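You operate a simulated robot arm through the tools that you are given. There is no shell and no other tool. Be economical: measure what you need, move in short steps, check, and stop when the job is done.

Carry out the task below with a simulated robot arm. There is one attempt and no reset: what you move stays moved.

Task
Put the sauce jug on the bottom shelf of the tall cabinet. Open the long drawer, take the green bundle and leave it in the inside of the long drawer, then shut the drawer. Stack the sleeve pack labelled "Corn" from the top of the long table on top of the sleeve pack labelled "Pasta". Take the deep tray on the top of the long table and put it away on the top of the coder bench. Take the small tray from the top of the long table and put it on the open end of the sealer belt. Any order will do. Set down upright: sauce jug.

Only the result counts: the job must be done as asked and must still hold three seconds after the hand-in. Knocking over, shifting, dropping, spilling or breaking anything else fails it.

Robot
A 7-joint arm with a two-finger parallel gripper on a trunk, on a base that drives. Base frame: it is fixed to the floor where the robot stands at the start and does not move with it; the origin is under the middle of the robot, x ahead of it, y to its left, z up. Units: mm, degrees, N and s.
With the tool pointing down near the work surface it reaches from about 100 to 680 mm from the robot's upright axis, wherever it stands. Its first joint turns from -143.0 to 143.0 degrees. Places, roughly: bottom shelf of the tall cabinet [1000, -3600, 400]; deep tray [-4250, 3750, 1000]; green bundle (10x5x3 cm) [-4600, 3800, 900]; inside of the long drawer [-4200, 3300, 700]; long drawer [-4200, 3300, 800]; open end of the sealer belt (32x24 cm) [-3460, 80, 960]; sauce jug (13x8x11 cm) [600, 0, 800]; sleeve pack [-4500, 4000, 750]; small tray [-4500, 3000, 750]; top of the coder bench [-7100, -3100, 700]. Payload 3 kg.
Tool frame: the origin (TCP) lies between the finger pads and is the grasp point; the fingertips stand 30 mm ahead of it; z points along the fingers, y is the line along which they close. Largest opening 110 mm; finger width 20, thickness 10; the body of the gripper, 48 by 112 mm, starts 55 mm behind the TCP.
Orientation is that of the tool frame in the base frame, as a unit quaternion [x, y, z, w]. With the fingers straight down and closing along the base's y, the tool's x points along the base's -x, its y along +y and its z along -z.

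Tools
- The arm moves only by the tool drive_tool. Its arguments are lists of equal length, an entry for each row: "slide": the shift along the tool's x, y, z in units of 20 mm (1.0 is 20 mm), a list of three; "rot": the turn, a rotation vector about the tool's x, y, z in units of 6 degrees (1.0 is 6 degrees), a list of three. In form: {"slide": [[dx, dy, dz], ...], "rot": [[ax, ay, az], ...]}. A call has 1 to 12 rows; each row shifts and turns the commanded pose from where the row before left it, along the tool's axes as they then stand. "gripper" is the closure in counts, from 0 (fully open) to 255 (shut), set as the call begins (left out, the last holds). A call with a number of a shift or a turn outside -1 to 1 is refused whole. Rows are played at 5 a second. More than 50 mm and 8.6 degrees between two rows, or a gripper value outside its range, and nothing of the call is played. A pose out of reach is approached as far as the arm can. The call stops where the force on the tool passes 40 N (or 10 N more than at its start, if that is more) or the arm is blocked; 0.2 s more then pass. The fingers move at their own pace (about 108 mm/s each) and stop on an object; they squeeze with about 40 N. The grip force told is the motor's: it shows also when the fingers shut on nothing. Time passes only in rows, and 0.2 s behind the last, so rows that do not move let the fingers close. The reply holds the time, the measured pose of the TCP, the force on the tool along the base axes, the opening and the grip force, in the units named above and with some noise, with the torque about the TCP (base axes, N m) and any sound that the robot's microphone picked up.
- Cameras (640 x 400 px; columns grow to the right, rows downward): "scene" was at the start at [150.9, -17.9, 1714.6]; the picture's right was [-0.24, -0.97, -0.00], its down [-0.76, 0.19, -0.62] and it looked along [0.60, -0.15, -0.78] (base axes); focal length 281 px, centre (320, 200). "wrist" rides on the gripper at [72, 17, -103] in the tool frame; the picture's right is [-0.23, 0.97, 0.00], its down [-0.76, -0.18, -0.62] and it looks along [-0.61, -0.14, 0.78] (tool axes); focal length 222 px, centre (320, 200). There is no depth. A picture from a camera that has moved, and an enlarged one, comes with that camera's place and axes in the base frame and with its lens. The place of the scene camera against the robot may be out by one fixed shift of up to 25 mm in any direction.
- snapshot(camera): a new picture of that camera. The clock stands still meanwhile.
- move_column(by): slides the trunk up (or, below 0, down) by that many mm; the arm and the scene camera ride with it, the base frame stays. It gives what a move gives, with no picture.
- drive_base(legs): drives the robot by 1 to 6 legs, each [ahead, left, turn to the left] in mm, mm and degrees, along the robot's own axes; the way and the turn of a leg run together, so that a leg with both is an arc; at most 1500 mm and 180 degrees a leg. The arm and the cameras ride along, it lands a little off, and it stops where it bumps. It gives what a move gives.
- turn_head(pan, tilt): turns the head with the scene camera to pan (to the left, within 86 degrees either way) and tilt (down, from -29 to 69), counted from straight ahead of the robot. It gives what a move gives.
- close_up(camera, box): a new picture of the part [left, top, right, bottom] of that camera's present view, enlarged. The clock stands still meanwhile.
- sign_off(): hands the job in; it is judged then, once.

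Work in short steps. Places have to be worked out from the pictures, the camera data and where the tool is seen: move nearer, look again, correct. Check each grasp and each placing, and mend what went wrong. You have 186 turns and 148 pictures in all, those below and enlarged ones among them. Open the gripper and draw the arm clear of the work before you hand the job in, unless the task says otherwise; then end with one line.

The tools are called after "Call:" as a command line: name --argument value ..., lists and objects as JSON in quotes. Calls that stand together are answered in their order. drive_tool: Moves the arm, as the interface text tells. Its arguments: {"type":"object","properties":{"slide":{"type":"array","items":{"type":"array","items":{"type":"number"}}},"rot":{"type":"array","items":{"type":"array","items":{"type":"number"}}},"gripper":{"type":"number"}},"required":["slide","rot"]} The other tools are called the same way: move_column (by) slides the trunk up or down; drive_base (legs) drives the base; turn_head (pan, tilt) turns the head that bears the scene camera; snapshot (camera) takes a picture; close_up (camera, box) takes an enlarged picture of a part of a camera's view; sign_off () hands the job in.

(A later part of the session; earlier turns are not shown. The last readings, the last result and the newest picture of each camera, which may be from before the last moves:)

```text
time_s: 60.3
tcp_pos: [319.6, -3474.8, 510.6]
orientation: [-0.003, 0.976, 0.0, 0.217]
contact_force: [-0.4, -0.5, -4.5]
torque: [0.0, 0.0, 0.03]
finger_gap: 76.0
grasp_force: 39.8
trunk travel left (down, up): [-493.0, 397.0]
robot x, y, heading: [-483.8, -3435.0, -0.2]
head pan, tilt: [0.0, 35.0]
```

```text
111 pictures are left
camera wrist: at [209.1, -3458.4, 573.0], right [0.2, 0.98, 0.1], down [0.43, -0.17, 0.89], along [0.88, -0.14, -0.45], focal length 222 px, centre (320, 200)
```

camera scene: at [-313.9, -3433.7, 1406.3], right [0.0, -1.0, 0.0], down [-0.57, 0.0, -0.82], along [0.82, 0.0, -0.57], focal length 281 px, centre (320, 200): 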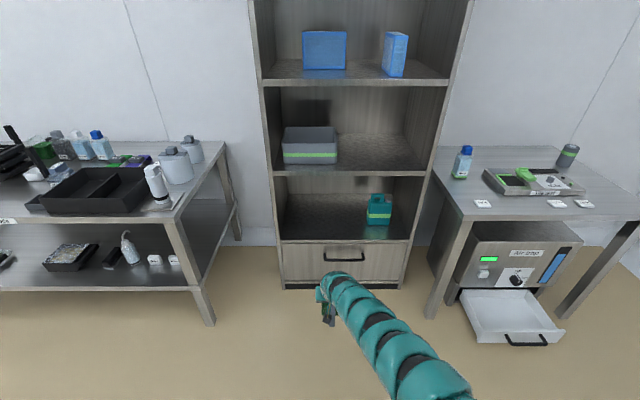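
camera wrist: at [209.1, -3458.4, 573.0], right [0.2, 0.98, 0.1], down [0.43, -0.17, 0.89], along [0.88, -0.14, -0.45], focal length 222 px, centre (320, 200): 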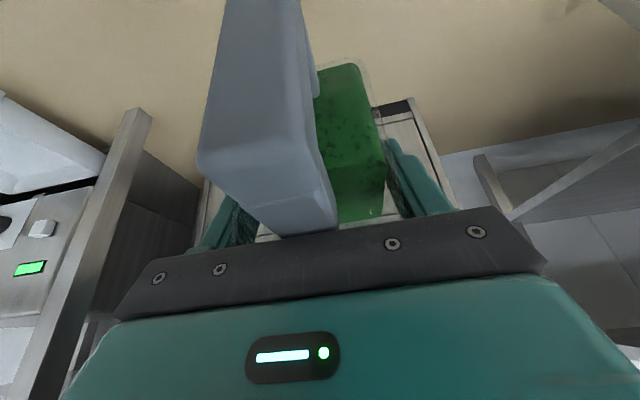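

Bottom shelf front edge lies between x≈770 and 805, top z≈395. I drive forward 390 to refine with closer views.

Call:
drive_base --legs '[[390, 0, 0]]'

Call:
snapshot --camera "wrist"

Call:
turn_head --pan 0 --tilt 58

Call:
snapshot --camera "scene"

```text
time_s: 62.7
tcp_pos: [715.1, -3475.8, 510.2]
orientation: [-0.002, 0.976, 0.001, 0.217]
contact_force: [0.8, 0.3, -3.1]
torque: [-0.02, 0.02, 0.02]
finger_gap: 75.7
grasp_force: 39.7
trunk travel left (down, up): [-493.0, 397.0]
robot x, y, heading: [-85.7, -3437.0, 0.0]
head pan, tilt: [0.0, 35.0]
```

```text
110 pictures are left
camera wrist: at [603.2, -3459.8, 572.8], right [0.2, 0.97, 0.1], down [0.43, -0.18, 0.89], along [0.88, -0.14, -0.45], focal length 222 px, centre (320, 200)
```

wrist: 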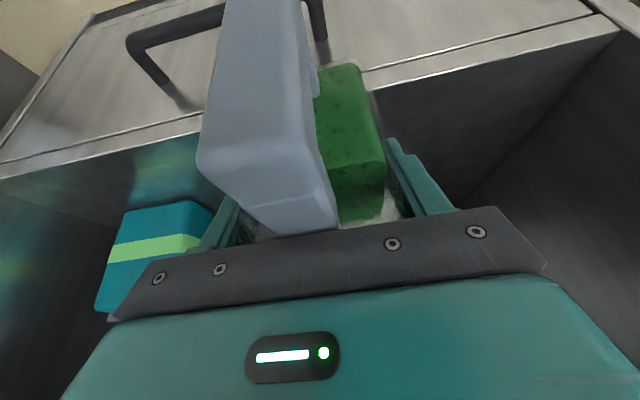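

```text
time_s: 63.6
tcp_pos: [713.5, -3477.3, 510.2]
orientation: [-0.003, 0.976, 0.002, 0.217]
contact_force: [-0.1, 0.4, -3.8]
torque: [0.0, -0.01, -0.02]
finger_gap: 75.9
grasp_force: 39.8
trunk travel left (down, up): [-493.0, 397.0]
robot x, y, heading: [-85.7, -3438.7, -0.0]
head pan, tilt: [0.0, 58.0]
```

```text
109 pictures are left
camera scene: at [61.0, -3434.2, 1374.5], right [0.0, -1.0, 0.0], down [-0.85, 0.0, -0.53], along [0.53, 0.0, -0.85], focal length 281 px, centre (320, 200)
```

scene: 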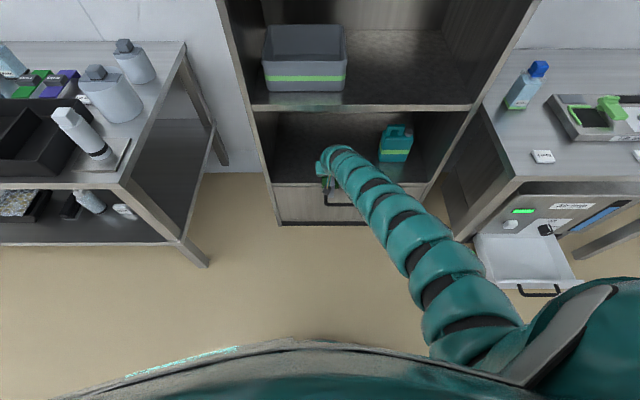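

The shelf front works out at x≈750, z≈393. I drive forward 98 mm so the jug body stands fully ≥20 mm inside the edge (TCP ≈812).

Call:
drive_base --legs '[[98, 0, 0]]'

Call:
snapshot --camera "wrist"

Call:
snapshot --camera "scene"

```text
time_s: 64.7
tcp_pos: [811.6, -3476.6, 509.7]
orientation: [-0.003, 0.976, 0.0, 0.217]
contact_force: [0.0, -0.6, -5.0]
torque: [-0.03, 0.01, 0.0]
finger_gap: 75.9
grasp_force: 39.5
trunk travel left (down, up): [-493.0, 397.0]
robot x, y, heading: [12.5, -3438.0, -0.3]
head pan, tilt: [0.0, 58.0]
```

```text
108 pictures are left
camera wrist: at [701.5, -3460.4, 572.5], right [0.2, 0.97, 0.1], down [0.43, -0.18, 0.89], along [0.88, -0.14, -0.45], focal length 222 px, centre (320, 200)
```

wrist: 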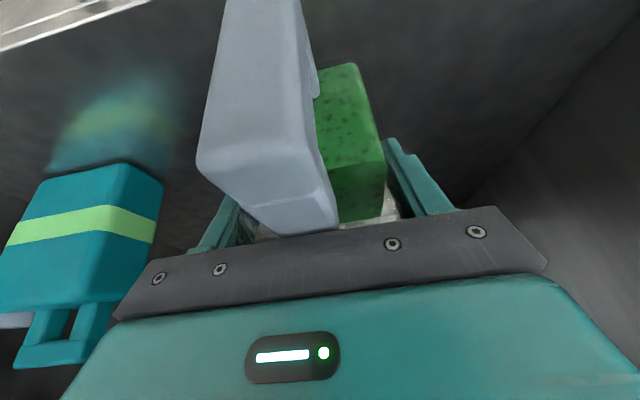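

```text
107 pictures are left
camera scene: at [160.0, -3434.5, 1374.3], right [0.0, -1.0, 0.0], down [-0.85, 0.0, -0.53], along [0.53, 0.0, -0.85], focal length 281 px, centre (320, 200)
```

scene: 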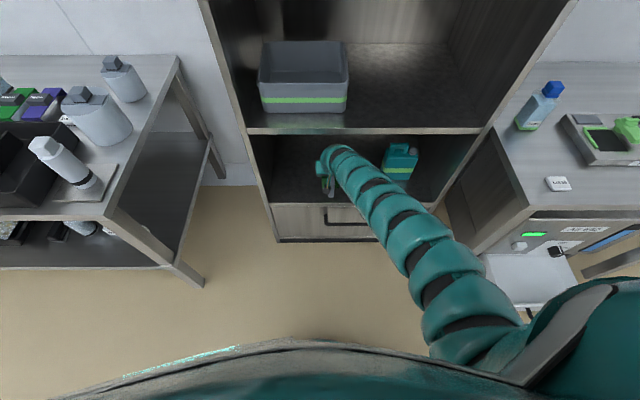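

Over the shelf with clear surroundings. Lower the trunk 38 mm, then creep until contact.

Call:
move_column --by -38

Call:
drive_tool --slide '[[0.063, 0, 0.136], [0.063, 0, 0.136], [0.063, 0, 0.136], [0.063, 0, 0.136]]' --rot '[[0, 0, 0], [0, 0, 0], [0, 0, 0], [0, 0, 0]]'

```text
time_s: 65.6
tcp_pos: [810.5, -3477.3, 473.5]
orientation: [-0.002, 0.976, 0.0, 0.219]
contact_force: [-0.6, 0.9, -3.9]
torque: [0.0, 0.03, -0.01]
finger_gap: 76.0
grasp_force: 40.6
trunk travel left (down, up): [-455.0, 435.0]
robot x, y, heading: [10.7, -3435.4, 0.1]
head pan, tilt: [0.0, 58.0]
```

```text
time_s: 66.6
tcp_pos: [811.9, -3476.8, 463.9]
orientation: [-0.003, 0.975, 0.001, 0.221]
contact_force: [-6.1, -0.1, 20.2]
torque: [-0.18, 1.11, -0.02]
finger_gap: 76.0
grasp_force: 40.2
trunk travel left (down, up): [-455.0, 435.0]
robot x, y, heading: [12.9, -3435.2, -0.2]
head pan, tilt: [0.0, 58.0]
```

Contact at TCP z≈464. Release.

Call:
drive_tool --slide '[[0, 0, 0], [0, 0, 0], [0, 0, 0], [0, 0, 0]]' --rot '[[0, 0, 0], [0, 0, 0], [0, 0, 0], [0, 0, 0]]' --gripper 0

Call:
snapshot --camera "wrist"

```text
time_s: 67.6
tcp_pos: [809.3, -3477.3, 463.0]
orientation: [-0.002, 0.976, 0.0, 0.22]
contact_force: [-3.3, -1.2, 24.9]
torque: [0.02, 1.1, 0.02]
finger_gap: 110.2
grasp_force: 0.1
trunk travel left (down, up): [-455.0, 435.0]
robot x, y, heading: [11.1, -3434.8, 0.0]
head pan, tilt: [0.0, 58.0]
```

```text
106 pictures are left
camera wrist: at [700.4, -3460.1, 525.6], right [0.2, 0.97, 0.1], down [0.42, -0.18, 0.89], along [0.88, -0.14, -0.45], focal length 222 px, centre (320, 200)
```

wrist: 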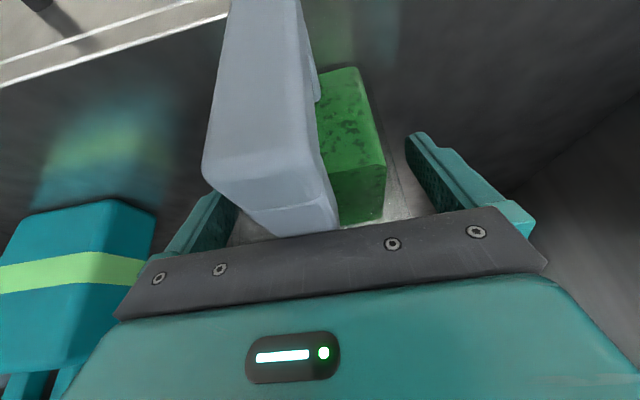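

Palm still presses the jug's top; I raise straight up 20 mm, then retreat along the tool axis.

Call:
move_column --by 25

Call:
snapshot --camera "wrist"

```text
time_s: 68.3
tcp_pos: [809.9, -3477.3, 484.8]
orientation: [-0.003, 0.976, 0.001, 0.217]
contact_force: [1.0, 0.6, -0.3]
torque: [0.02, 0.0, 0.0]
finger_gap: 109.9
grasp_force: 0.2
trunk travel left (down, up): [-480.0, 410.0]
robot x, y, heading: [10.8, -3432.9, 0.0]
head pan, tilt: [0.0, 58.0]
```

```text
105 pictures are left
camera wrist: at [700.4, -3460.4, 547.8], right [0.2, 0.97, 0.1], down [0.43, -0.18, 0.89], along [0.88, -0.14, -0.45], focal length 222 px, centre (320, 200)
```

wrist: 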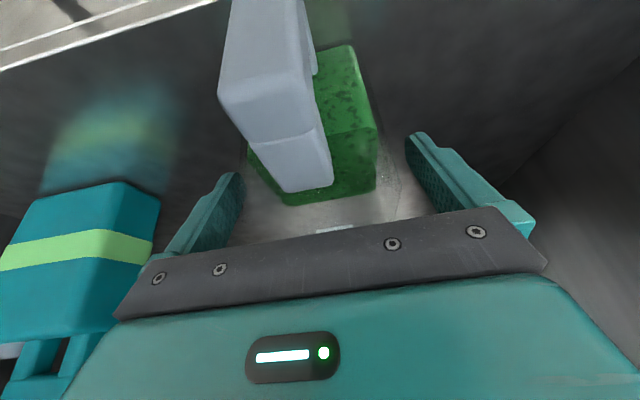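

Jug stands upright on the shelf. Back the base out horizontally, fingers still straddling with clearance above the handle.

Call:
drive_base --legs '[[-330, 0, 0]]'

Call:
snapshot --camera "scene"

Call:
snapshot --camera "wrist"

```text
time_s: 70.4
tcp_pos: [484.3, -3476.8, 485.5]
orientation: [-0.002, 0.976, 0.001, 0.219]
contact_force: [-0.1, 0.3, 0.0]
torque: [-0.01, 0.01, 0.0]
finger_gap: 110.0
grasp_force: 0.0
trunk travel left (down, up): [-480.0, 410.0]
robot x, y, heading: [-308.6, -3433.8, -0.2]
head pan, tilt: [0.0, 58.0]
```

```text
104 pictures are left
camera scene: at [-167.5, -3433.7, 1361.5], right [0.0, -1.0, 0.0], down [-0.85, 0.0, -0.53], along [0.53, 0.0, -0.85], focal length 281 px, centre (320, 200)
```

scene: 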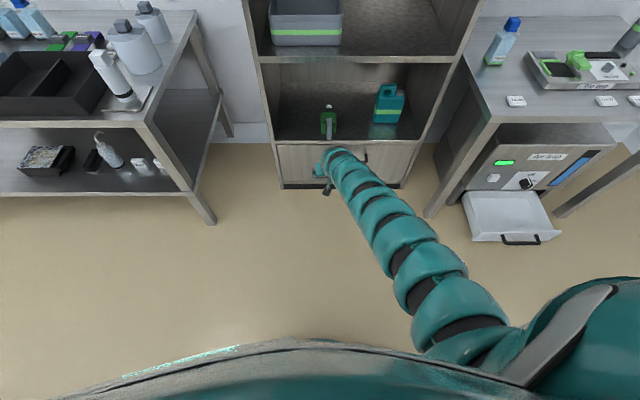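

```text
103 pictures are left
camera wrist: at [374.8, -3460.2, 548.6], right [0.2, 0.97, 0.1], down [0.42, -0.18, 0.89], along [0.88, -0.14, -0.45], focal length 222 px, centre (320, 200)
```

wrist: 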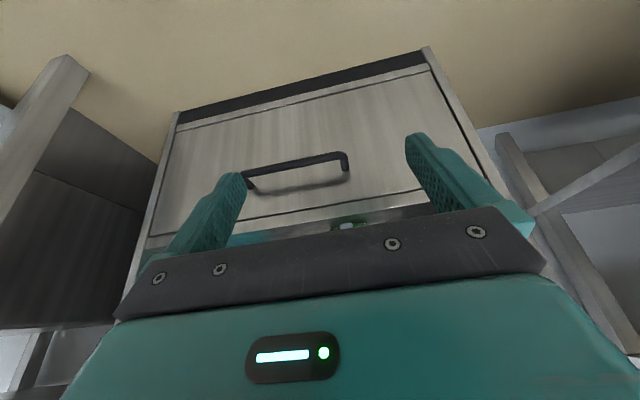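

The jug stands upright on the bottom shelf. Next: the long table. I raise the trunk and go back up the aisle, then look west.

Call:
move_column --by 390

Call:
drive_base --legs '[[-170, 0, 0], [0, 1500, 0], [0, 1500, 0], [0, 1500, 0], [0, 500, 0]]'

Call:
turn_head --pan 86 --tilt 20

Call:
snapshot --camera "scene"

```text
time_s: 74.2
tcp_pos: [485.6, -3478.2, 875.4]
orientation: [-0.002, 0.976, 0.0, 0.217]
contact_force: [-0.4, 0.5, 0.4]
torque: [0.02, -0.04, 0.02]
finger_gap: 110.0
grasp_force: 0.1
trunk travel left (down, up): [-870.0, 20.0]
robot x, y, heading: [-314.9, -3436.5, -0.3]
head pan, tilt: [0.0, 58.0]
```

```text
time_s: 99.1
tcp_pos: [300.4, 1490.1, 875.4]
orientation: [-0.007, 0.976, 0.001, 0.218]
contact_force: [-0.2, 0.2, -0.3]
torque: [-0.02, -0.06, -0.02]
finger_gap: 109.9
grasp_force: 0.2
trunk travel left (down, up): [-870.0, 20.0]
robot x, y, heading: [-498.1, 1526.0, 0.5]
head pan, tilt: [0.0, 58.0]
```

```text
time_s: 100.7
tcp_pos: [300.8, 1489.0, 874.8]
orientation: [-0.008, 0.976, 0.002, 0.218]
contact_force: [-1.0, 0.4, -1.4]
torque: [0.0, -0.02, 0.02]
finger_gap: 109.7
grasp_force: 0.0
trunk travel left (down, up): [-870.0, 20.0]
robot x, y, heading: [-499.9, 1525.2, 0.2]
head pan, tilt: [85.9, 20.0]
```

```text
102 pictures are left
camera scene: at [-414.5, 1619.6, 1807.3], right [1.0, -0.07, 0.0], down [-0.02, -0.34, -0.94], along [0.06, 0.94, -0.34], focal length 281 px, centre (320, 200)
```

scene: 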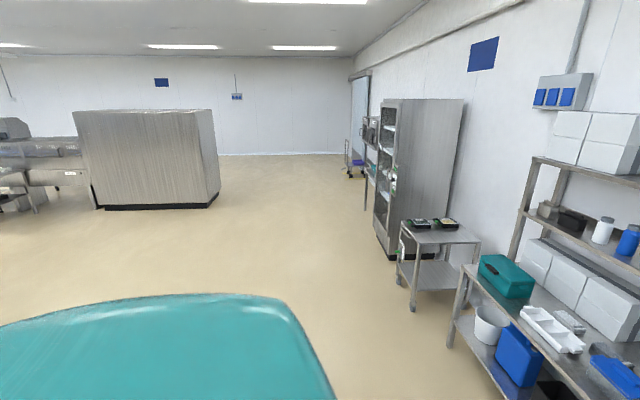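

Clear floor north. I turn left 90° to face +y and look west.

Call:
drive_base --legs '[[0, 0, 90]]'

Call:
turn_head --pan 60 --tilt 20

Call:
snapshot --camera "scene"

```text
time_s: 104.9
tcp_pos: [-466.5, 2324.6, 875.1]
orientation: [0.696, -0.684, -0.155, -0.153]
contact_force: [-0.8, 0.2, -0.3]
torque: [0.0, 0.01, -0.01]
finger_gap: 110.0
grasp_force: 0.1
trunk travel left (down, up): [-870.0, 20.0]
robot x, y, heading: [-500.5, 1529.0, 90.5]
head pan, tilt: [85.9, 20.0]
```

```text
time_s: 105.8
tcp_pos: [-464.1, 2324.1, 874.8]
orientation: [0.696, -0.683, -0.156, -0.154]
contact_force: [-0.4, -0.2, -0.9]
torque: [0.03, 0.02, 0.0]
finger_gap: 109.9
grasp_force: 0.0
trunk travel left (down, up): [-870.0, 20.0]
robot x, y, heading: [-498.9, 1523.4, 90.8]
head pan, tilt: [60.0, 20.0]
```

```text
101 pictures are left
camera scene: at [-582.8, 1652.2, 1807.3], right [0.49, 0.87, 0.0], down [0.3, -0.17, -0.94], along [-0.82, 0.46, -0.34], focal length 281 px, centre (320, 200)
```

scene: 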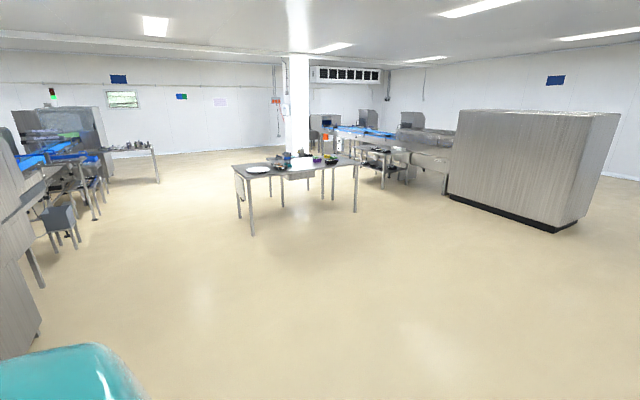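

The long table stands at x≈-4850…-4100, y≈2530…4310, drawer facing east. I turn to face west and approach to x≈-3000, y≈3400.

Call:
drive_base --legs '[[0, 0, 89.3], [1250, -930, 0], [1250, -950, 0]]'

Call:
turn_head --pan 0 --tilt 30

Call:
snapshot --camera "scene"

```text
refused: leg 2 is longer than a leg can be; nothing moved
```

```text
time_s: 107.1
tcp_pos: [-465.2, 2323.9, 875.8]
orientation: [0.696, -0.684, -0.155, -0.153]
contact_force: [0.7, 0.4, -0.2]
torque: [0.03, -0.02, -0.02]
finger_gap: 109.9
grasp_force: 0.1
trunk travel left (down, up): [-870.0, 20.0]
robot x, y, heading: [-500.3, 1528.5, 90.5]
head pan, tilt: [0.0, 30.0]
```

```text
100 pictures are left
camera scene: at [-502.6, 1697.0, 1791.2], right [1.0, 0.01, 0.0], down [0.01, -0.5, -0.87], along [-0.01, 0.87, -0.5], focal length 281 px, centre (320, 200)
```

scene: 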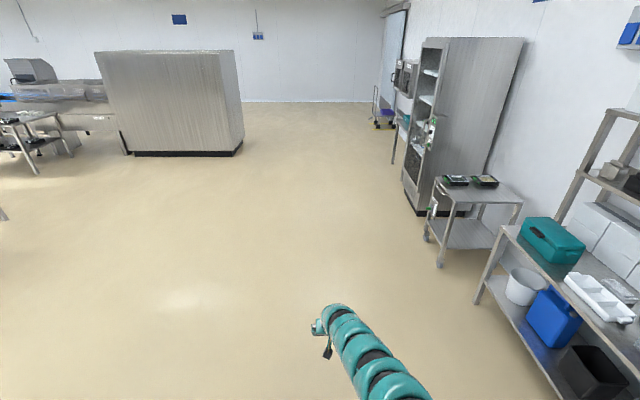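

Legs were too long; I split them into shorter ones.

Call:
drive_base --legs '[[0, 0, 89.3], [1150, -900, 0], [1150, -900, 0]]'

Call:
snapshot --camera "scene"

```text
time_s: 125.1
tcp_pos: [-3617.3, 3331.8, 874.9]
orientation: [0.976, 0.012, -0.218, 0.003]
contact_force: [0.2, 0.1, 0.2]
torque: [-0.02, -0.04, 0.01]
finger_gap: 109.9
grasp_force: 0.0
trunk travel left (down, up): [-870.0, 20.0]
robot x, y, heading: [-2820.0, 3310.0, -178.9]
head pan, tilt: [0.0, 30.0]
```

```text
99 pictures are left
camera scene: at [-2991.5, 3303.5, 1791.2], right [-0.02, 1.0, 0.0], down [0.5, 0.01, -0.87], along [-0.87, -0.02, -0.5], focal length 281 px, centre (320, 200)
```

scene: 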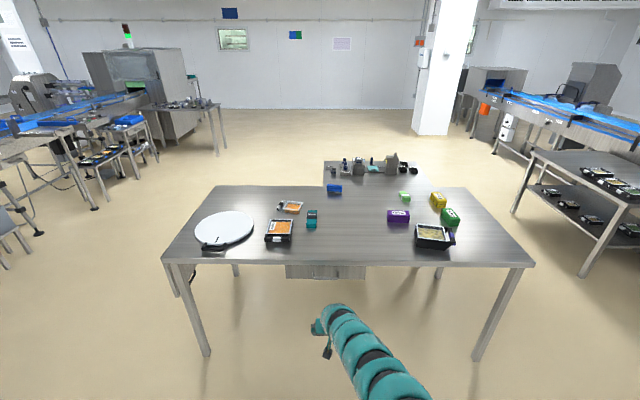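

Good view of the long table. I enlarge it.

Call:
close_up --camera "scene" --box '[170, 170, 350, 290]'

Call:
close_up --camera "scene" --box '[340, 170, 520, 290]'

```text
3.33 times, centred on (260, 230) of scene
camera zoom: at [-2991.5, 3303.5, 1791.2], right [-0.02, 1.0, 0.0], down [0.5, 0.01, -0.87], along [-0.87, -0.02, -0.5], focal length 937 px, centre (520, 100)
```

zoom: 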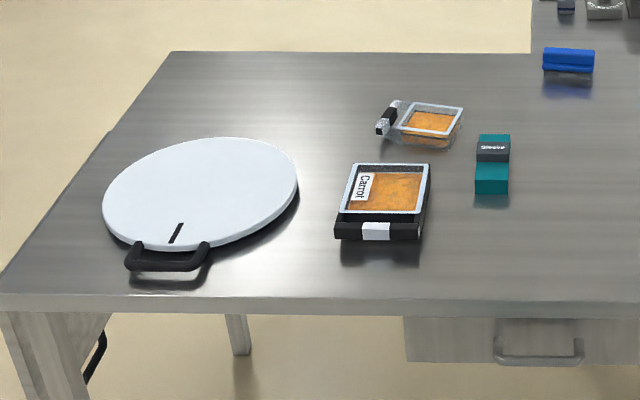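

```text
3.33 times, centred on (430, 230) of scene
camera zoom: at [-2991.5, 3303.5, 1791.2], right [-0.02, 1.0, 0.0], down [0.5, 0.01, -0.87], along [-0.87, -0.02, -0.5], focal length 937 px, centre (-47, 100)
```

zoom: 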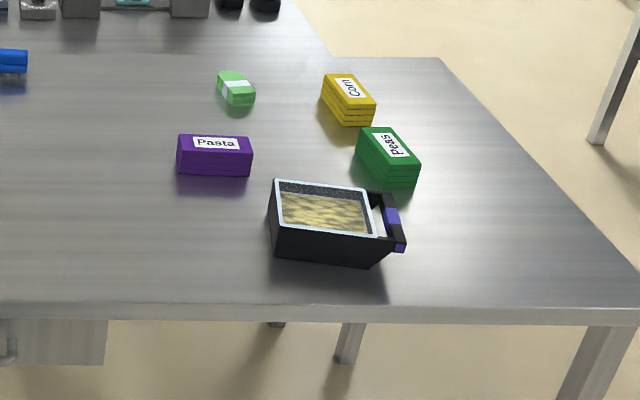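

Objects: clear small tray ≈(-4557,3091), deep black tray ≈(-4272,3913), Pasta ≈(-4470,3756), Corn ≈(-4670,4067), green bundle ≈(-4709,3854); table top ≈820–840. I raise and retract the arm before going closer.

Call:
drive_tool --slide '[[0.37, 0, -1], [0.37, 0, -1], [0.37, 0, -1], [0.37, 0, -1], [0.37, 0, -1], [0.37, 0, -1], [0.37, 0, -1], [0.37, 0, -1]]' --rot '[[0, 0, 0], [0, 0, 0], [0, 0, 0], [0, 0, 0], [0, 0, 0], [0, 0, 0], [0, 0, 0], [0, 0, 0]]'

Call:
drive_base --legs '[[400, -450, 0]]'

Call:
turn_head --pan 0 --tilt 35

Call:
snapshot --camera "scene"

```text
time_s: 126.9
tcp_pos: [-3495.0, 3335.3, 996.3]
orientation: [0.976, 0.012, -0.218, 0.003]
contact_force: [0.0, 0.3, -0.2]
torque: [0.01, 0.03, 0.01]
finger_gap: 110.3
grasp_force: 0.0
trunk travel left (down, up): [-870.0, 20.0]
robot x, y, heading: [-2821.4, 3307.2, -179.2]
head pan, tilt: [0.0, 30.0]
```

```text
time_s: 130.2
tcp_pos: [-3903.2, 3775.2, 994.7]
orientation: [0.976, 0.011, -0.218, 0.002]
contact_force: [-0.3, -0.2, 0.0]
torque: [-0.02, -0.01, 0.01]
finger_gap: 110.1
grasp_force: 0.0
trunk travel left (down, up): [-870.0, 20.0]
robot x, y, heading: [-3223.5, 3742.0, -178.8]
head pan, tilt: [0.0, 30.0]
```

```text
time_s: 130.9
tcp_pos: [-3904.7, 3775.0, 995.5]
orientation: [0.976, 0.012, -0.218, 0.002]
contact_force: [0.6, -0.9, 0.7]
torque: [-0.03, 0.02, 0.03]
finger_gap: 109.9
grasp_force: 0.0
trunk travel left (down, up): [-870.0, 20.0]
robot x, y, heading: [-3229.4, 3746.3, -179.0]
head pan, tilt: [0.0, 35.0]
```

```text
96 pictures are left
camera scene: at [-3396.6, 3742.6, 1783.5], right [-0.02, 1.0, 0.0], down [0.57, 0.01, -0.82], along [-0.82, -0.01, -0.57], focal length 281 px, centre (320, 200)
```

scene: 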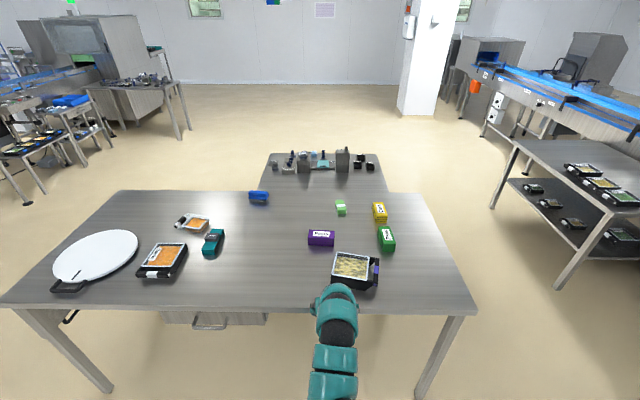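

I'll open the long drawer first. Its handle is at ≈(-4000,3309,765), a horizontal bar, so I pitch the tool to ~15° below horizontal and roll it 90° so the fingers close vertically.

Call:
drive_tool --slide '[[0, 0, 0], [0, 0, 0], [0, 0, 0], [0, 0, 0], [0, 0, 0], [0, 0, 0], [0, 0, 0], [0, 0, 0], [0, 0, 0]]' --rot '[[0, -0.925, 0], [0, -0.925, 0], [0, -0.925, 0], [0, -0.925, 0], [0, -0.925, 0], [0, -0.925, 0], [0, -0.925, 0], [0, -0.925, 0], [0, -0.925, 0]]'

Call:
drive_tool --slide '[[0, 0, 0], [0, 0, 0], [0, 0, 0], [0, 0, 0], [0, 0, 0], [0, 0, 0], [0, 0, 0], [0, 0, 0], [0, 0, 0], [0, 0, 0], [0, 0, 0], [0, 0, 0]]' --rot '[[0, 0, 1], [0, 0, 1], [0, 0, 1], [0, 0, 1], [0, 0, 1], [0, 0, 1], [0, 0, 1], [0, 0, 1], [0, 0, 1], [0, 0, 1], [0, 0, 1], [0, 0, 1]]'

Call:
drive_tool --slide '[[0, 0, 0], [0, 0, 0], [0, 0, 0]]' --rot '[[0, 0, 1], [0, 0, 1], [0, 0, 1]]'

```text
time_s: 132.9
tcp_pos: [-3903.4, 3774.7, 996.8]
orientation: [0.792, 0.009, -0.61, 0.007]
contact_force: [-0.9, 0.4, -0.1]
torque: [0.0, 0.0, 0.0]
finger_gap: 109.9
grasp_force: 0.2
trunk travel left (down, up): [-870.0, 20.0]
robot x, y, heading: [-3225.8, 3744.2, -179.0]
head pan, tilt: [0.0, 35.0]
```

```text
time_s: 135.5
tcp_pos: [-3903.1, 3775.0, 995.6]
orientation: [0.646, -0.459, -0.489, 0.365]
contact_force: [1.0, 0.0, -0.3]
torque: [0.02, -0.01, 0.0]
finger_gap: 110.3
grasp_force: 0.1
trunk travel left (down, up): [-870.0, 20.0]
robot x, y, heading: [-3225.0, 3748.0, -178.9]
head pan, tilt: [0.0, 35.0]
```

```text
time_s: 136.3
tcp_pos: [-3903.8, 3775.9, 994.6]
orientation: [0.567, -0.555, -0.425, 0.436]
contact_force: [-0.1, 0.7, 0.1]
torque: [-0.01, 0.0, -0.01]
finger_gap: 109.9
grasp_force: 0.2
trunk travel left (down, up): [-870.0, 20.0]
robot x, y, heading: [-3225.2, 3742.5, -178.9]
head pan, tilt: [0.0, 35.0]
```

Roll succeeded. Strafe left 466 mm and lower the trunk 225 mm so the TCP faces the handle ~90 mm in front, then look.

Call:
drive_base --legs '[[0, 466, 0]]'

Call:
move_column --by -225

Call:
snapshot --camera "wrist"

Call:
turn_head --pan 0 --tilt 50

Call:
snapshot --camera "scene"

```text
time_s: 139.1
tcp_pos: [-3896.2, 3308.5, 996.7]
orientation: [0.566, -0.555, -0.426, 0.435]
contact_force: [0.1, 0.5, -0.9]
torque: [0.03, 0.02, -0.02]
finger_gap: 109.9
grasp_force: 0.2
trunk travel left (down, up): [-870.0, 20.0]
robot x, y, heading: [-3216.5, 3276.5, -179.5]
head pan, tilt: [0.0, 35.0]
```

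```text
time_s: 141.5
tcp_pos: [-3897.4, 3309.3, 769.7]
orientation: [0.566, -0.555, -0.426, 0.436]
contact_force: [-0.2, -0.1, 0.7]
torque: [-0.02, 0.0, 0.0]
finger_gap: 109.8
grasp_force: 0.1
trunk travel left (down, up): [-645.0, 245.0]
robot x, y, heading: [-3214.7, 3281.1, -179.7]
head pan, tilt: [0.0, 35.0]
```

```text
95 pictures are left
camera wrist: at [-3799.6, 3239.5, 813.4], right [-0.25, 0.22, 0.94], down [0.63, 0.77, -0.01], along [-0.73, 0.59, -0.34], focal length 222 px, centre (320, 200)
```

wrist: 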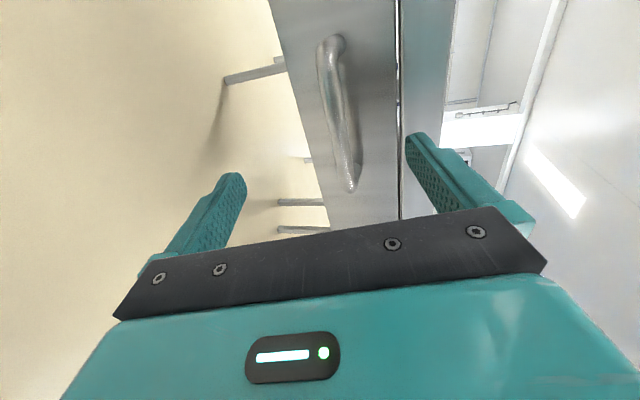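

```text
time_s: 142.2
tcp_pos: [-3897.1, 3310.0, 770.4]
orientation: [0.567, -0.554, -0.426, 0.435]
contact_force: [0.1, 0.4, 0.0]
torque: [-0.03, 0.02, -0.01]
finger_gap: 110.0
grasp_force: 0.1
trunk travel left (down, up): [-645.0, 245.0]
robot x, y, heading: [-3218.7, 3276.3, -179.3]
head pan, tilt: [0.0, 50.0]
```

```text
94 pictures are left
camera scene: at [-3378.6, 3274.6, 1536.8], right [-0.01, 1.0, 0.0], down [0.77, 0.01, -0.64], along [-0.64, -0.01, -0.77], focal length 281 px, centre (320, 200)
```

scene: 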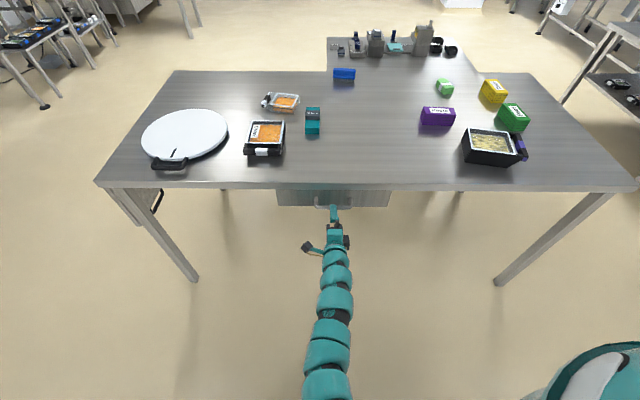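

The handle bar is at ≈(-4005,3316,763), y from 3249 to 3384. I narrow the opening to ~50 mm and approach 4 rows while raising a little.

Call:
drive_tool --slide '[[0, 0.26, 1], [0, 0.26, 1], [0, 0.26, 1], [0, 0.26, 1]]' --rot '[[0, 0, 0], [0, 0, 0], [0, 0, 0], [0, 0, 0]]' --gripper 139

Call:
snapshot --camera "wrist"

Call:
close_up --camera "scene" --box '[260, 160, 400, 260]'

```text
time_s: 143.2
tcp_pos: [-3978.8, 3306.4, 769.4]
orientation: [0.567, -0.554, -0.426, 0.436]
contact_force: [-0.3, -0.1, 0.5]
torque: [-0.01, 0.0, -0.02]
finger_gap: 50.3
grasp_force: 0.0
trunk travel left (down, up): [-645.0, 245.0]
robot x, y, heading: [-3218.8, 3277.4, -179.1]
head pan, tilt: [0.0, 50.0]
```

```text
93 pictures are left
camera wrist: at [-3882.6, 3237.5, 812.1], right [-0.25, 0.22, 0.94], down [0.63, 0.77, -0.01], along [-0.73, 0.59, -0.34], focal length 222 px, centre (320, 200)
```

wrist: 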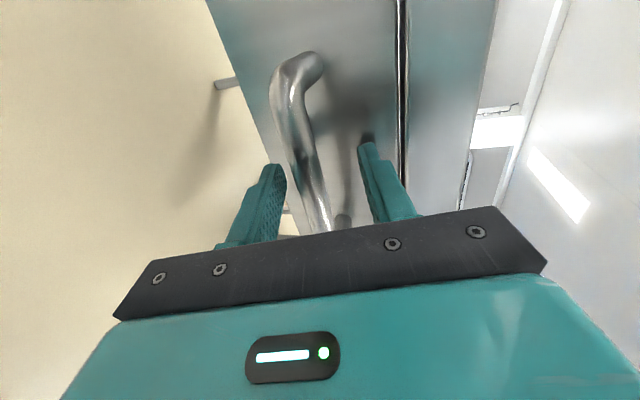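

```text
4.00 times, centred on (330, 210) of scene
camera zoom: at [-3379.0, 3274.7, 1536.6], right [-0.01, 1.0, 0.0], down [0.77, 0.01, -0.64], along [-0.64, -0.01, -0.77], focal length 1124 px, centre (280, 160)
```

zoom: 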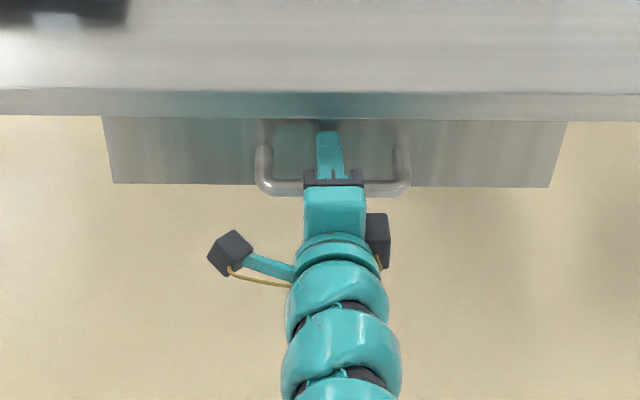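

The bar is between the fingers. Close the grip.

Call:
drive_tool --slide '[[0, 0, 0], [0, 0, 0], [0, 0, 0], [0, 0, 0]]' --rot '[[0, 0, 0], [0, 0, 0], [0, 0, 0], [0, 0, 0]]' --gripper 255

Call:
snapshot --camera "wrist"

```text
time_s: 144.2
tcp_pos: [-3977.3, 3308.0, 763.7]
orientation: [0.568, -0.556, -0.424, 0.433]
contact_force: [1.5, 0.4, -9.2]
torque: [-0.29, -0.08, 0.09]
finger_gap: 15.7
grasp_force: 44.6
trunk travel left (down, up): [-645.0, 245.0]
robot x, y, heading: [-3217.5, 3277.5, -179.0]
head pan, tilt: [0.0, 50.0]
stopped in row 4: the force on the tool passed its limit at 42 N (the readings are from after the stop); the commanded pose is now the measured one
```

```text
91 pictures are left
camera wrist: at [-3880.7, 3237.5, 808.8], right [-0.26, 0.22, 0.94], down [0.63, 0.78, -0.01], along [-0.73, 0.59, -0.34], focal length 222 px, centre (320, 200)
```

wrist: 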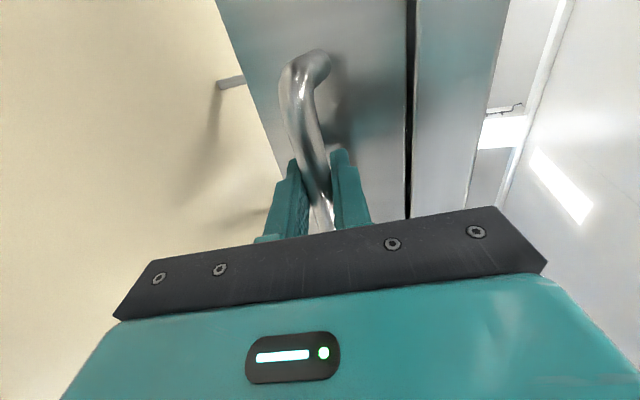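

Gripped the bar (15.7 mm). Pull back 270 mm with the base.

Call:
drive_base --legs '[[-270, 0, 0]]'

Call:
snapshot --camera "scene"

```text
time_s: 146.2
tcp_pos: [-3705.1, 3307.3, 764.4]
orientation: [0.569, -0.554, -0.424, 0.434]
contact_force: [0.4, -17.9, -13.1]
torque: [-0.64, 0.01, 0.83]
finger_gap: 15.8
grasp_force: 44.4
trunk travel left (down, up): [-645.0, 245.0]
robot x, y, heading: [-2945.7, 3280.3, -179.3]
head pan, tilt: [0.0, 50.0]
```

```text
90 pictures are left
camera scene: at [-3106.3, 3276.4, 1536.5], right [-0.01, 1.0, 0.0], down [0.77, 0.01, -0.64], along [-0.64, -0.01, -0.77], focal length 281 px, centre (320, 200)
```

scene: 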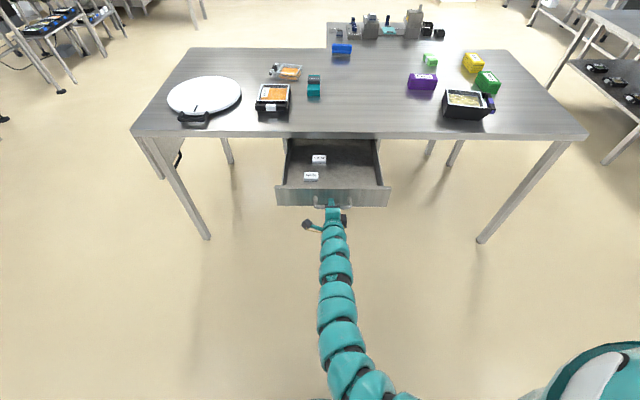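

Drawer opened 270 mm. Release, back off, and inspect the drawer interior.

Call:
drive_tool --slide '[[0, 0, 0], [0, 0, 0], [0, 0, -1], [0, 0, -1], [0, 0, -1]]' --rot '[[0, 0, 0], [0, 0, 0], [0, 0, 0], [0, 0, 0], [0, 0, 0]]' --gripper 130

Call:
close_up --camera "scene" --box '[256, 120, 416, 220]'

```text
time_s: 147.4
tcp_pos: [-3643.5, 3308.3, 781.8]
orientation: [0.569, -0.554, -0.424, 0.435]
contact_force: [0.3, 0.4, 0.2]
torque: [-0.03, -0.01, 0.0]
finger_gap: 54.0
grasp_force: 0.1
trunk travel left (down, up): [-645.0, 245.0]
robot x, y, heading: [-2944.0, 3278.4, -179.2]
head pan, tilt: [0.0, 50.0]
```

```text
4.00 times, centred on (336, 170) of scene
camera zoom: at [-3104.3, 3278.1, 1536.7], right [-0.01, 1.0, 0.0], down [0.77, 0.01, -0.64], along [-0.64, -0.01, -0.77], focal length 1124 px, centre (256, 320)
```

zoom: 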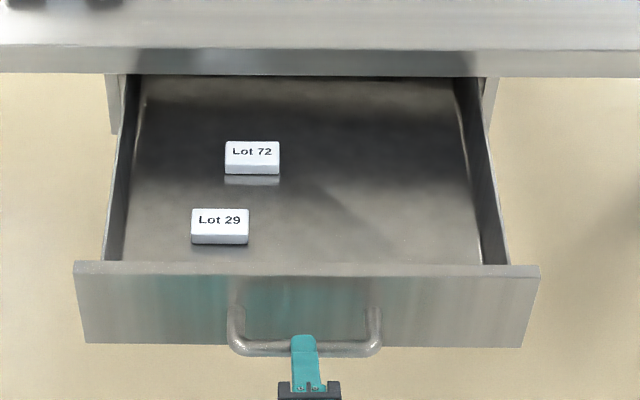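

The drawer holds two lot markers on its left; the right side is free. I zoom on the bundle and sleeve packs for orientations.

Call:
close_up --camera "scene" --box '[390, 30, 520, 125]'

Call:
drive_tool --slide '[[0, 0, 0], [0, 0, 0], [0, 0, 0], [0, 0, 0], [0, 0, 0], [0, 0, 0], [0, 0, 0], [0, 0, 0], [0, 0, 0], [0, 0, 0], [0, 0, 0], [0, 0, 0]]' --rot '[[0, 0, -1], [0, 0, -1], [0, 0, -1], [0, 0, -1], [0, 0, -1], [0, 0, -1], [0, 0, -1], [0, 0, -1], [0, 0, -1], [0, 0, -1], [0, 0, -1], [0, 0, -1]]' --gripper 0

Call:
move_column --by 245

```text
4.21 times, centred on (455, 78) of scene
camera zoom: at [-3104.3, 3278.1, 1536.7], right [-0.01, 1.0, 0.0], down [0.77, 0.01, -0.64], along [-0.64, -0.01, -0.77], focal length 1183 px, centre (-248, 716)
```

zoom: 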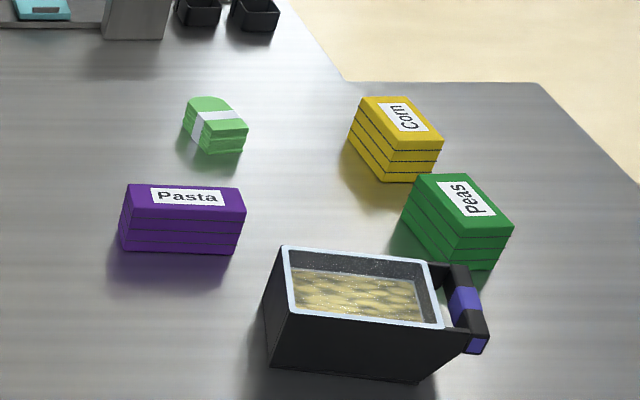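

```text
time_s: 150.0
tcp_pos: [-3644.8, 3309.5, 781.9]
orientation: [0.786, -0.114, -0.599, 0.103]
contact_force: [-0.2, -0.1, -0.2]
torque: [-0.01, 0.03, 0.03]
finger_gap: 110.1
grasp_force: 0.0
trunk travel left (down, up): [-645.0, 245.0]
robot x, y, heading: [-2946.8, 3281.7, -179.2]
head pan, tilt: [0.0, 50.0]
```

```text
time_s: 152.5
tcp_pos: [-3643.5, 3307.8, 1026.1]
orientation: [0.786, -0.114, -0.599, 0.103]
contact_force: [-0.5, 0.0, 1.0]
torque: [-0.03, -0.04, -0.01]
finger_gap: 109.9
grasp_force: 0.1
trunk travel left (down, up): [-890.0, 0.0]
robot x, y, heading: [-2943.4, 3280.3, -179.5]
head pan, tilt: [0.0, 50.0]
```

The bundle lies with its long axis along x at ≈(-4680,3855), so an east approach is best, after removing the deep tray that blocks it. I finish the roll and move to view the deep tray from above.

Call:
drive_tool --slide '[[0, 0, 0], [0, 0, 0], [0, 0, 0], [0, 0, 0], [0, 0, 0], [0, 0, 0], [0, 0, 0], [0, 0, 0], [0, 0, 0], [0, 0, 0], [0, 0, 0]]' --rot '[[0, 0, -1], [0, 0, -1], [0, 0, -1], [0, 0.9, 0], [0, 0.9, 0], [0, 0.9, 0], [0, 0.9, 0], [0, 0.9, 0], [0, 0.9, 0], [0, 0.9, 0], [0, 0.9, 0]]'

Call:
drive_base --legs '[[0, -650, 0], [300, 0, 0]]'

Call:
snapshot --camera "wrist"

Call:
snapshot --camera "scene"

```text
time_s: 154.9
tcp_pos: [-3644.4, 3309.0, 1026.2]
orientation: [0.963, 0.012, -0.271, 0.004]
contact_force: [-0.2, -0.1, -1.2]
torque: [-0.01, 0.0, 0.02]
finger_gap: 109.7
grasp_force: 0.1
trunk travel left (down, up): [-890.0, 0.0]
robot x, y, heading: [-2940.2, 3282.3, -179.1]
head pan, tilt: [0.0, 50.0]
```

```text
time_s: 160.2
tcp_pos: [-3953.5, 3957.4, 1026.9]
orientation: [0.962, 0.011, -0.271, 0.003]
contact_force: [-0.9, -0.7, -0.4]
torque: [0.0, -0.01, 0.02]
finger_gap: 109.9
grasp_force: 0.0
trunk travel left (down, up): [-890.0, 0.0]
robot x, y, heading: [-3254.2, 3925.8, -179.4]
head pan, tilt: [0.0, 50.0]
```

```text
87 pictures are left
camera wrist: at [-3837.5, 3943.7, 1076.7], right [-0.17, -0.98, 0.12], down [-0.33, 0.17, 0.93], along [-0.93, 0.12, -0.35], focal length 222 px, centre (320, 200)
```

wrist: 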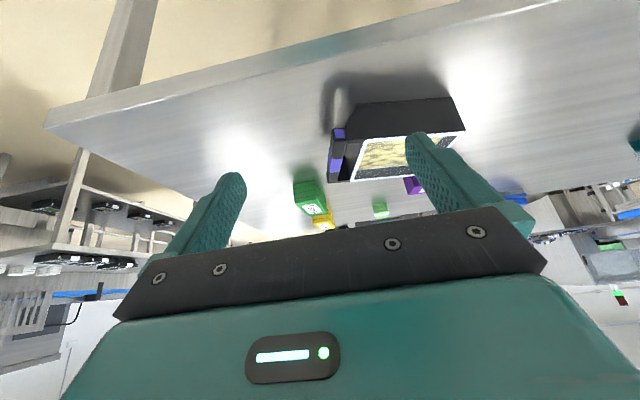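

```text
86 pictures are left
camera scene: at [-3413.6, 3924.8, 1781.6], right [-0.01, 1.0, 0.0], down [0.77, 0.01, -0.64], along [-0.64, -0.01, -0.77], focal length 281 px, centre (320, 200)
```

scene: 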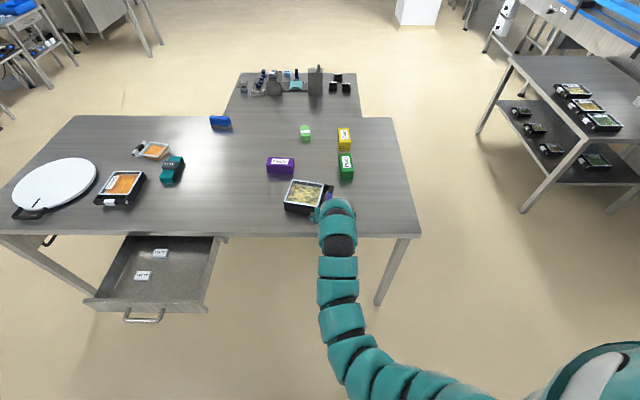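

Zoom on the deep tray in both views.

Call:
close_up --camera "scene" --box '[260, 150, 372, 220]'

Call:
close_up --camera "wrist" --box '[300, 70, 500, 195]'

```text
5.71 times, centred on (316, 185) of scene
camera zoom: at [-3413.6, 3924.8, 1781.6], right [-0.01, 1.0, 0.0], down [0.77, 0.01, -0.64], along [-0.64, -0.01, -0.77], focal length 1606 px, centre (343, 286)
```

zoom: 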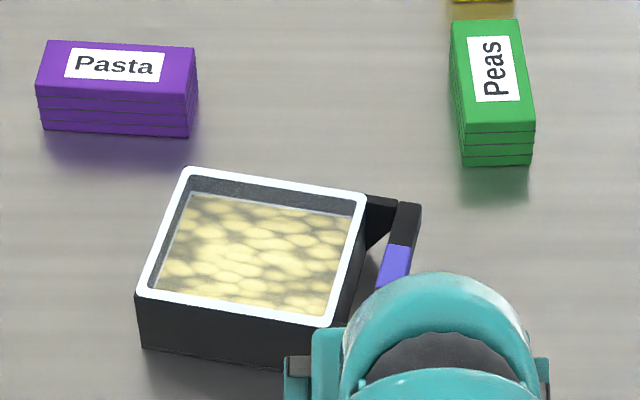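

```text
3.20 times, centred on (400, 132) of wrist
camera zoom: at [-3837.5, 3943.7, 1076.7], right [-0.17, -0.98, 0.12], down [-0.33, 0.17, 0.93], along [-0.93, 0.12, -0.35], focal length 711 px, centre (64, 416)
```

zoom: 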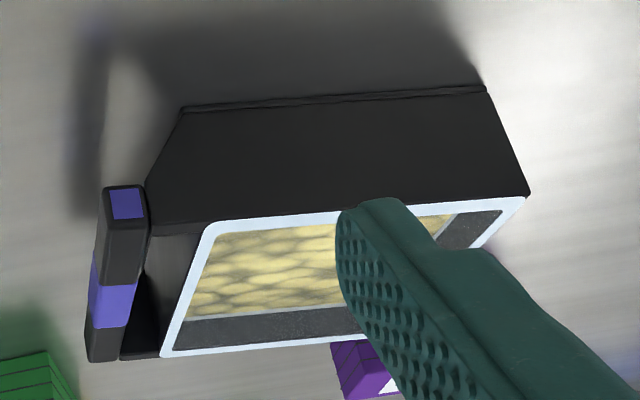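

Deep tray rim ≈(137×127 mm) at z≈899, rotated ~11°, handle bar from (-4228,3964) to (-4098,3939) with purple centre ≈(-4163,3951). I set the tool vertical and yaw it 12° so the fingers close across the bar.

Call:
drive_tool --slide '[[0, 0, 0], [0, 0, 0], [0, 0, 0], [0, 0, 0], [0, 0, 0], [0, 0, 0], [0, 0, 0], [0, 0, 0]]' --rot '[[0, 0.873, 0], [0, 0.873, 0], [0, 0.873, 0], [0, 0.873, 0], [0, 0.873, 0], [0, 0.873, 0], [0, 0, 1], [0, 0, 1]]'

```text
time_s: 162.0
tcp_pos: [-3953.1, 3957.2, 1026.6]
orientation: [0.996, -0.095, 0.0, 0.001]
contact_force: [0.7, 0.2, -0.2]
torque: [0.02, -0.01, 0.02]
finger_gap: 109.9
grasp_force: 0.0
trunk travel left (down, up): [-890.0, 0.0]
robot x, y, heading: [-3249.7, 3927.9, -179.2]
head pan, tilt: [0.0, 50.0]
```

Vertical pose reached. Drive forward 205 mm so the TCP is above the bar, then look down.

Call:
drive_base --legs '[[205, 5, 0]]'

Call:
snapshot --camera "wrist"

Call:
snapshot --camera "scene"

```text
time_s: 163.6
tcp_pos: [-4158.0, 3949.5, 1025.6]
orientation: [0.996, -0.094, -0.001, 0.001]
contact_force: [-0.7, 0.3, -0.4]
torque: [-0.03, -0.04, 0.02]
finger_gap: 110.1
grasp_force: 0.1
trunk travel left (down, up): [-890.0, 0.0]
robot x, y, heading: [-3458.6, 3918.8, -179.5]
head pan, tilt: [0.0, 50.0]
```

```text
83 pictures are left
camera wrist: at [-4090.9, 3920.9, 1129.9], right [-0.4, -0.92, 0.0], down [-0.71, 0.32, 0.62], along [-0.57, 0.25, -0.78], focal length 222 px, centre (320, 200)
```

wrist: 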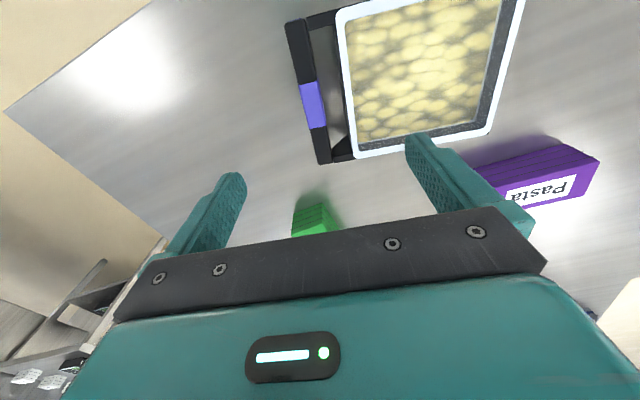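

```text
82 pictures are left
camera scene: at [-3619.0, 3917.5, 1781.6], right [-0.01, 1.0, 0.0], down [0.77, 0.01, -0.64], along [-0.64, -0.01, -0.77], focal length 281 px, centre (320, 200)
```

scene: 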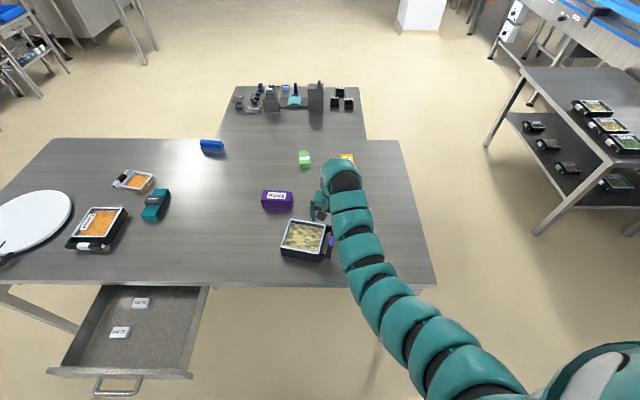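

Bar centre is ≈(-4147,3953). I narrow the opening to ~33 mm to fit the handle gap, correct the position and descend to z≈945 for a check.

Call:
drive_tool --slide '[[0.51, -0.28, 0], [0, 0, 1], [0, 0, 1], [0, 0, 1], [0, 0, 1]]' --rot '[[0, 0, 0], [0, 0, 0], [0, 0, 0], [0, 0, 0], [0, 0, 0]]' --gripper 178

Call:
snapshot --camera "wrist"

```text
time_s: 164.8
tcp_pos: [-4147.8, 3953.7, 946.5]
orientation: [0.996, -0.092, -0.002, 0.001]
contact_force: [-0.6, -0.1, -0.5]
torque: [0.01, 0.0, 0.01]
finger_gap: 33.1
grasp_force: 0.1
trunk travel left (down, up): [-890.0, 0.0]
robot x, y, heading: [-3464.3, 3917.4, -179.6]
head pan, tilt: [0.0, 50.0]
```

```text
81 pictures are left
camera wrist: at [-4079.1, 3924.4, 1050.2], right [-0.4, -0.92, 0.0], down [-0.71, 0.32, 0.63], along [-0.57, 0.25, -0.78], focal length 222 px, centre (320, 200)
```

wrist: 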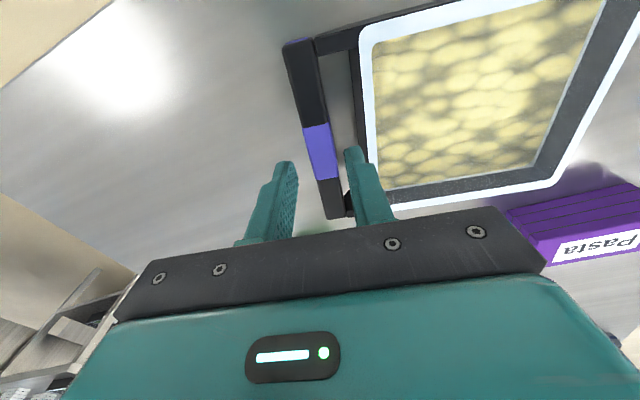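

The bar is exactly centred under the TCP. Descend 60 mm.

Call:
drive_tool --slide '[[0, 0, 0.8], [0, 0, 0.8], [0, 0, 0.7], [0, 0, 0.7]]' --rot '[[0, 0, 0], [0, 0, 0], [0, 0, 0], [0, 0, 0]]'

Call:
snapshot --camera "wrist"

```text
time_s: 165.8
tcp_pos: [-4147.2, 3954.2, 886.4]
orientation: [0.996, -0.093, -0.001, 0.002]
contact_force: [-0.2, -0.7, 0.8]
torque: [0.01, -0.01, -0.01]
finger_gap: 33.0
grasp_force: 0.0
trunk travel left (down, up): [-890.0, 0.0]
robot x, y, heading: [-3460.2, 3918.2, -179.5]
head pan, tilt: [0.0, 50.0]
```

```text
80 pictures are left
camera wrist: at [-4079.4, 3924.6, 989.7], right [-0.4, -0.91, 0.0], down [-0.71, 0.32, 0.62], along [-0.57, 0.25, -0.78], focal length 222 px, centre (320, 200)
```

wrist: 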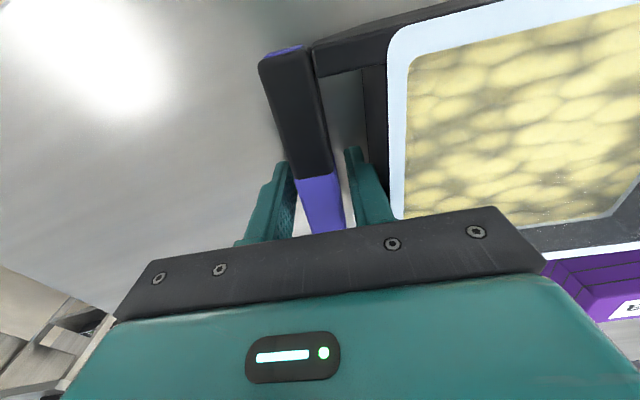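

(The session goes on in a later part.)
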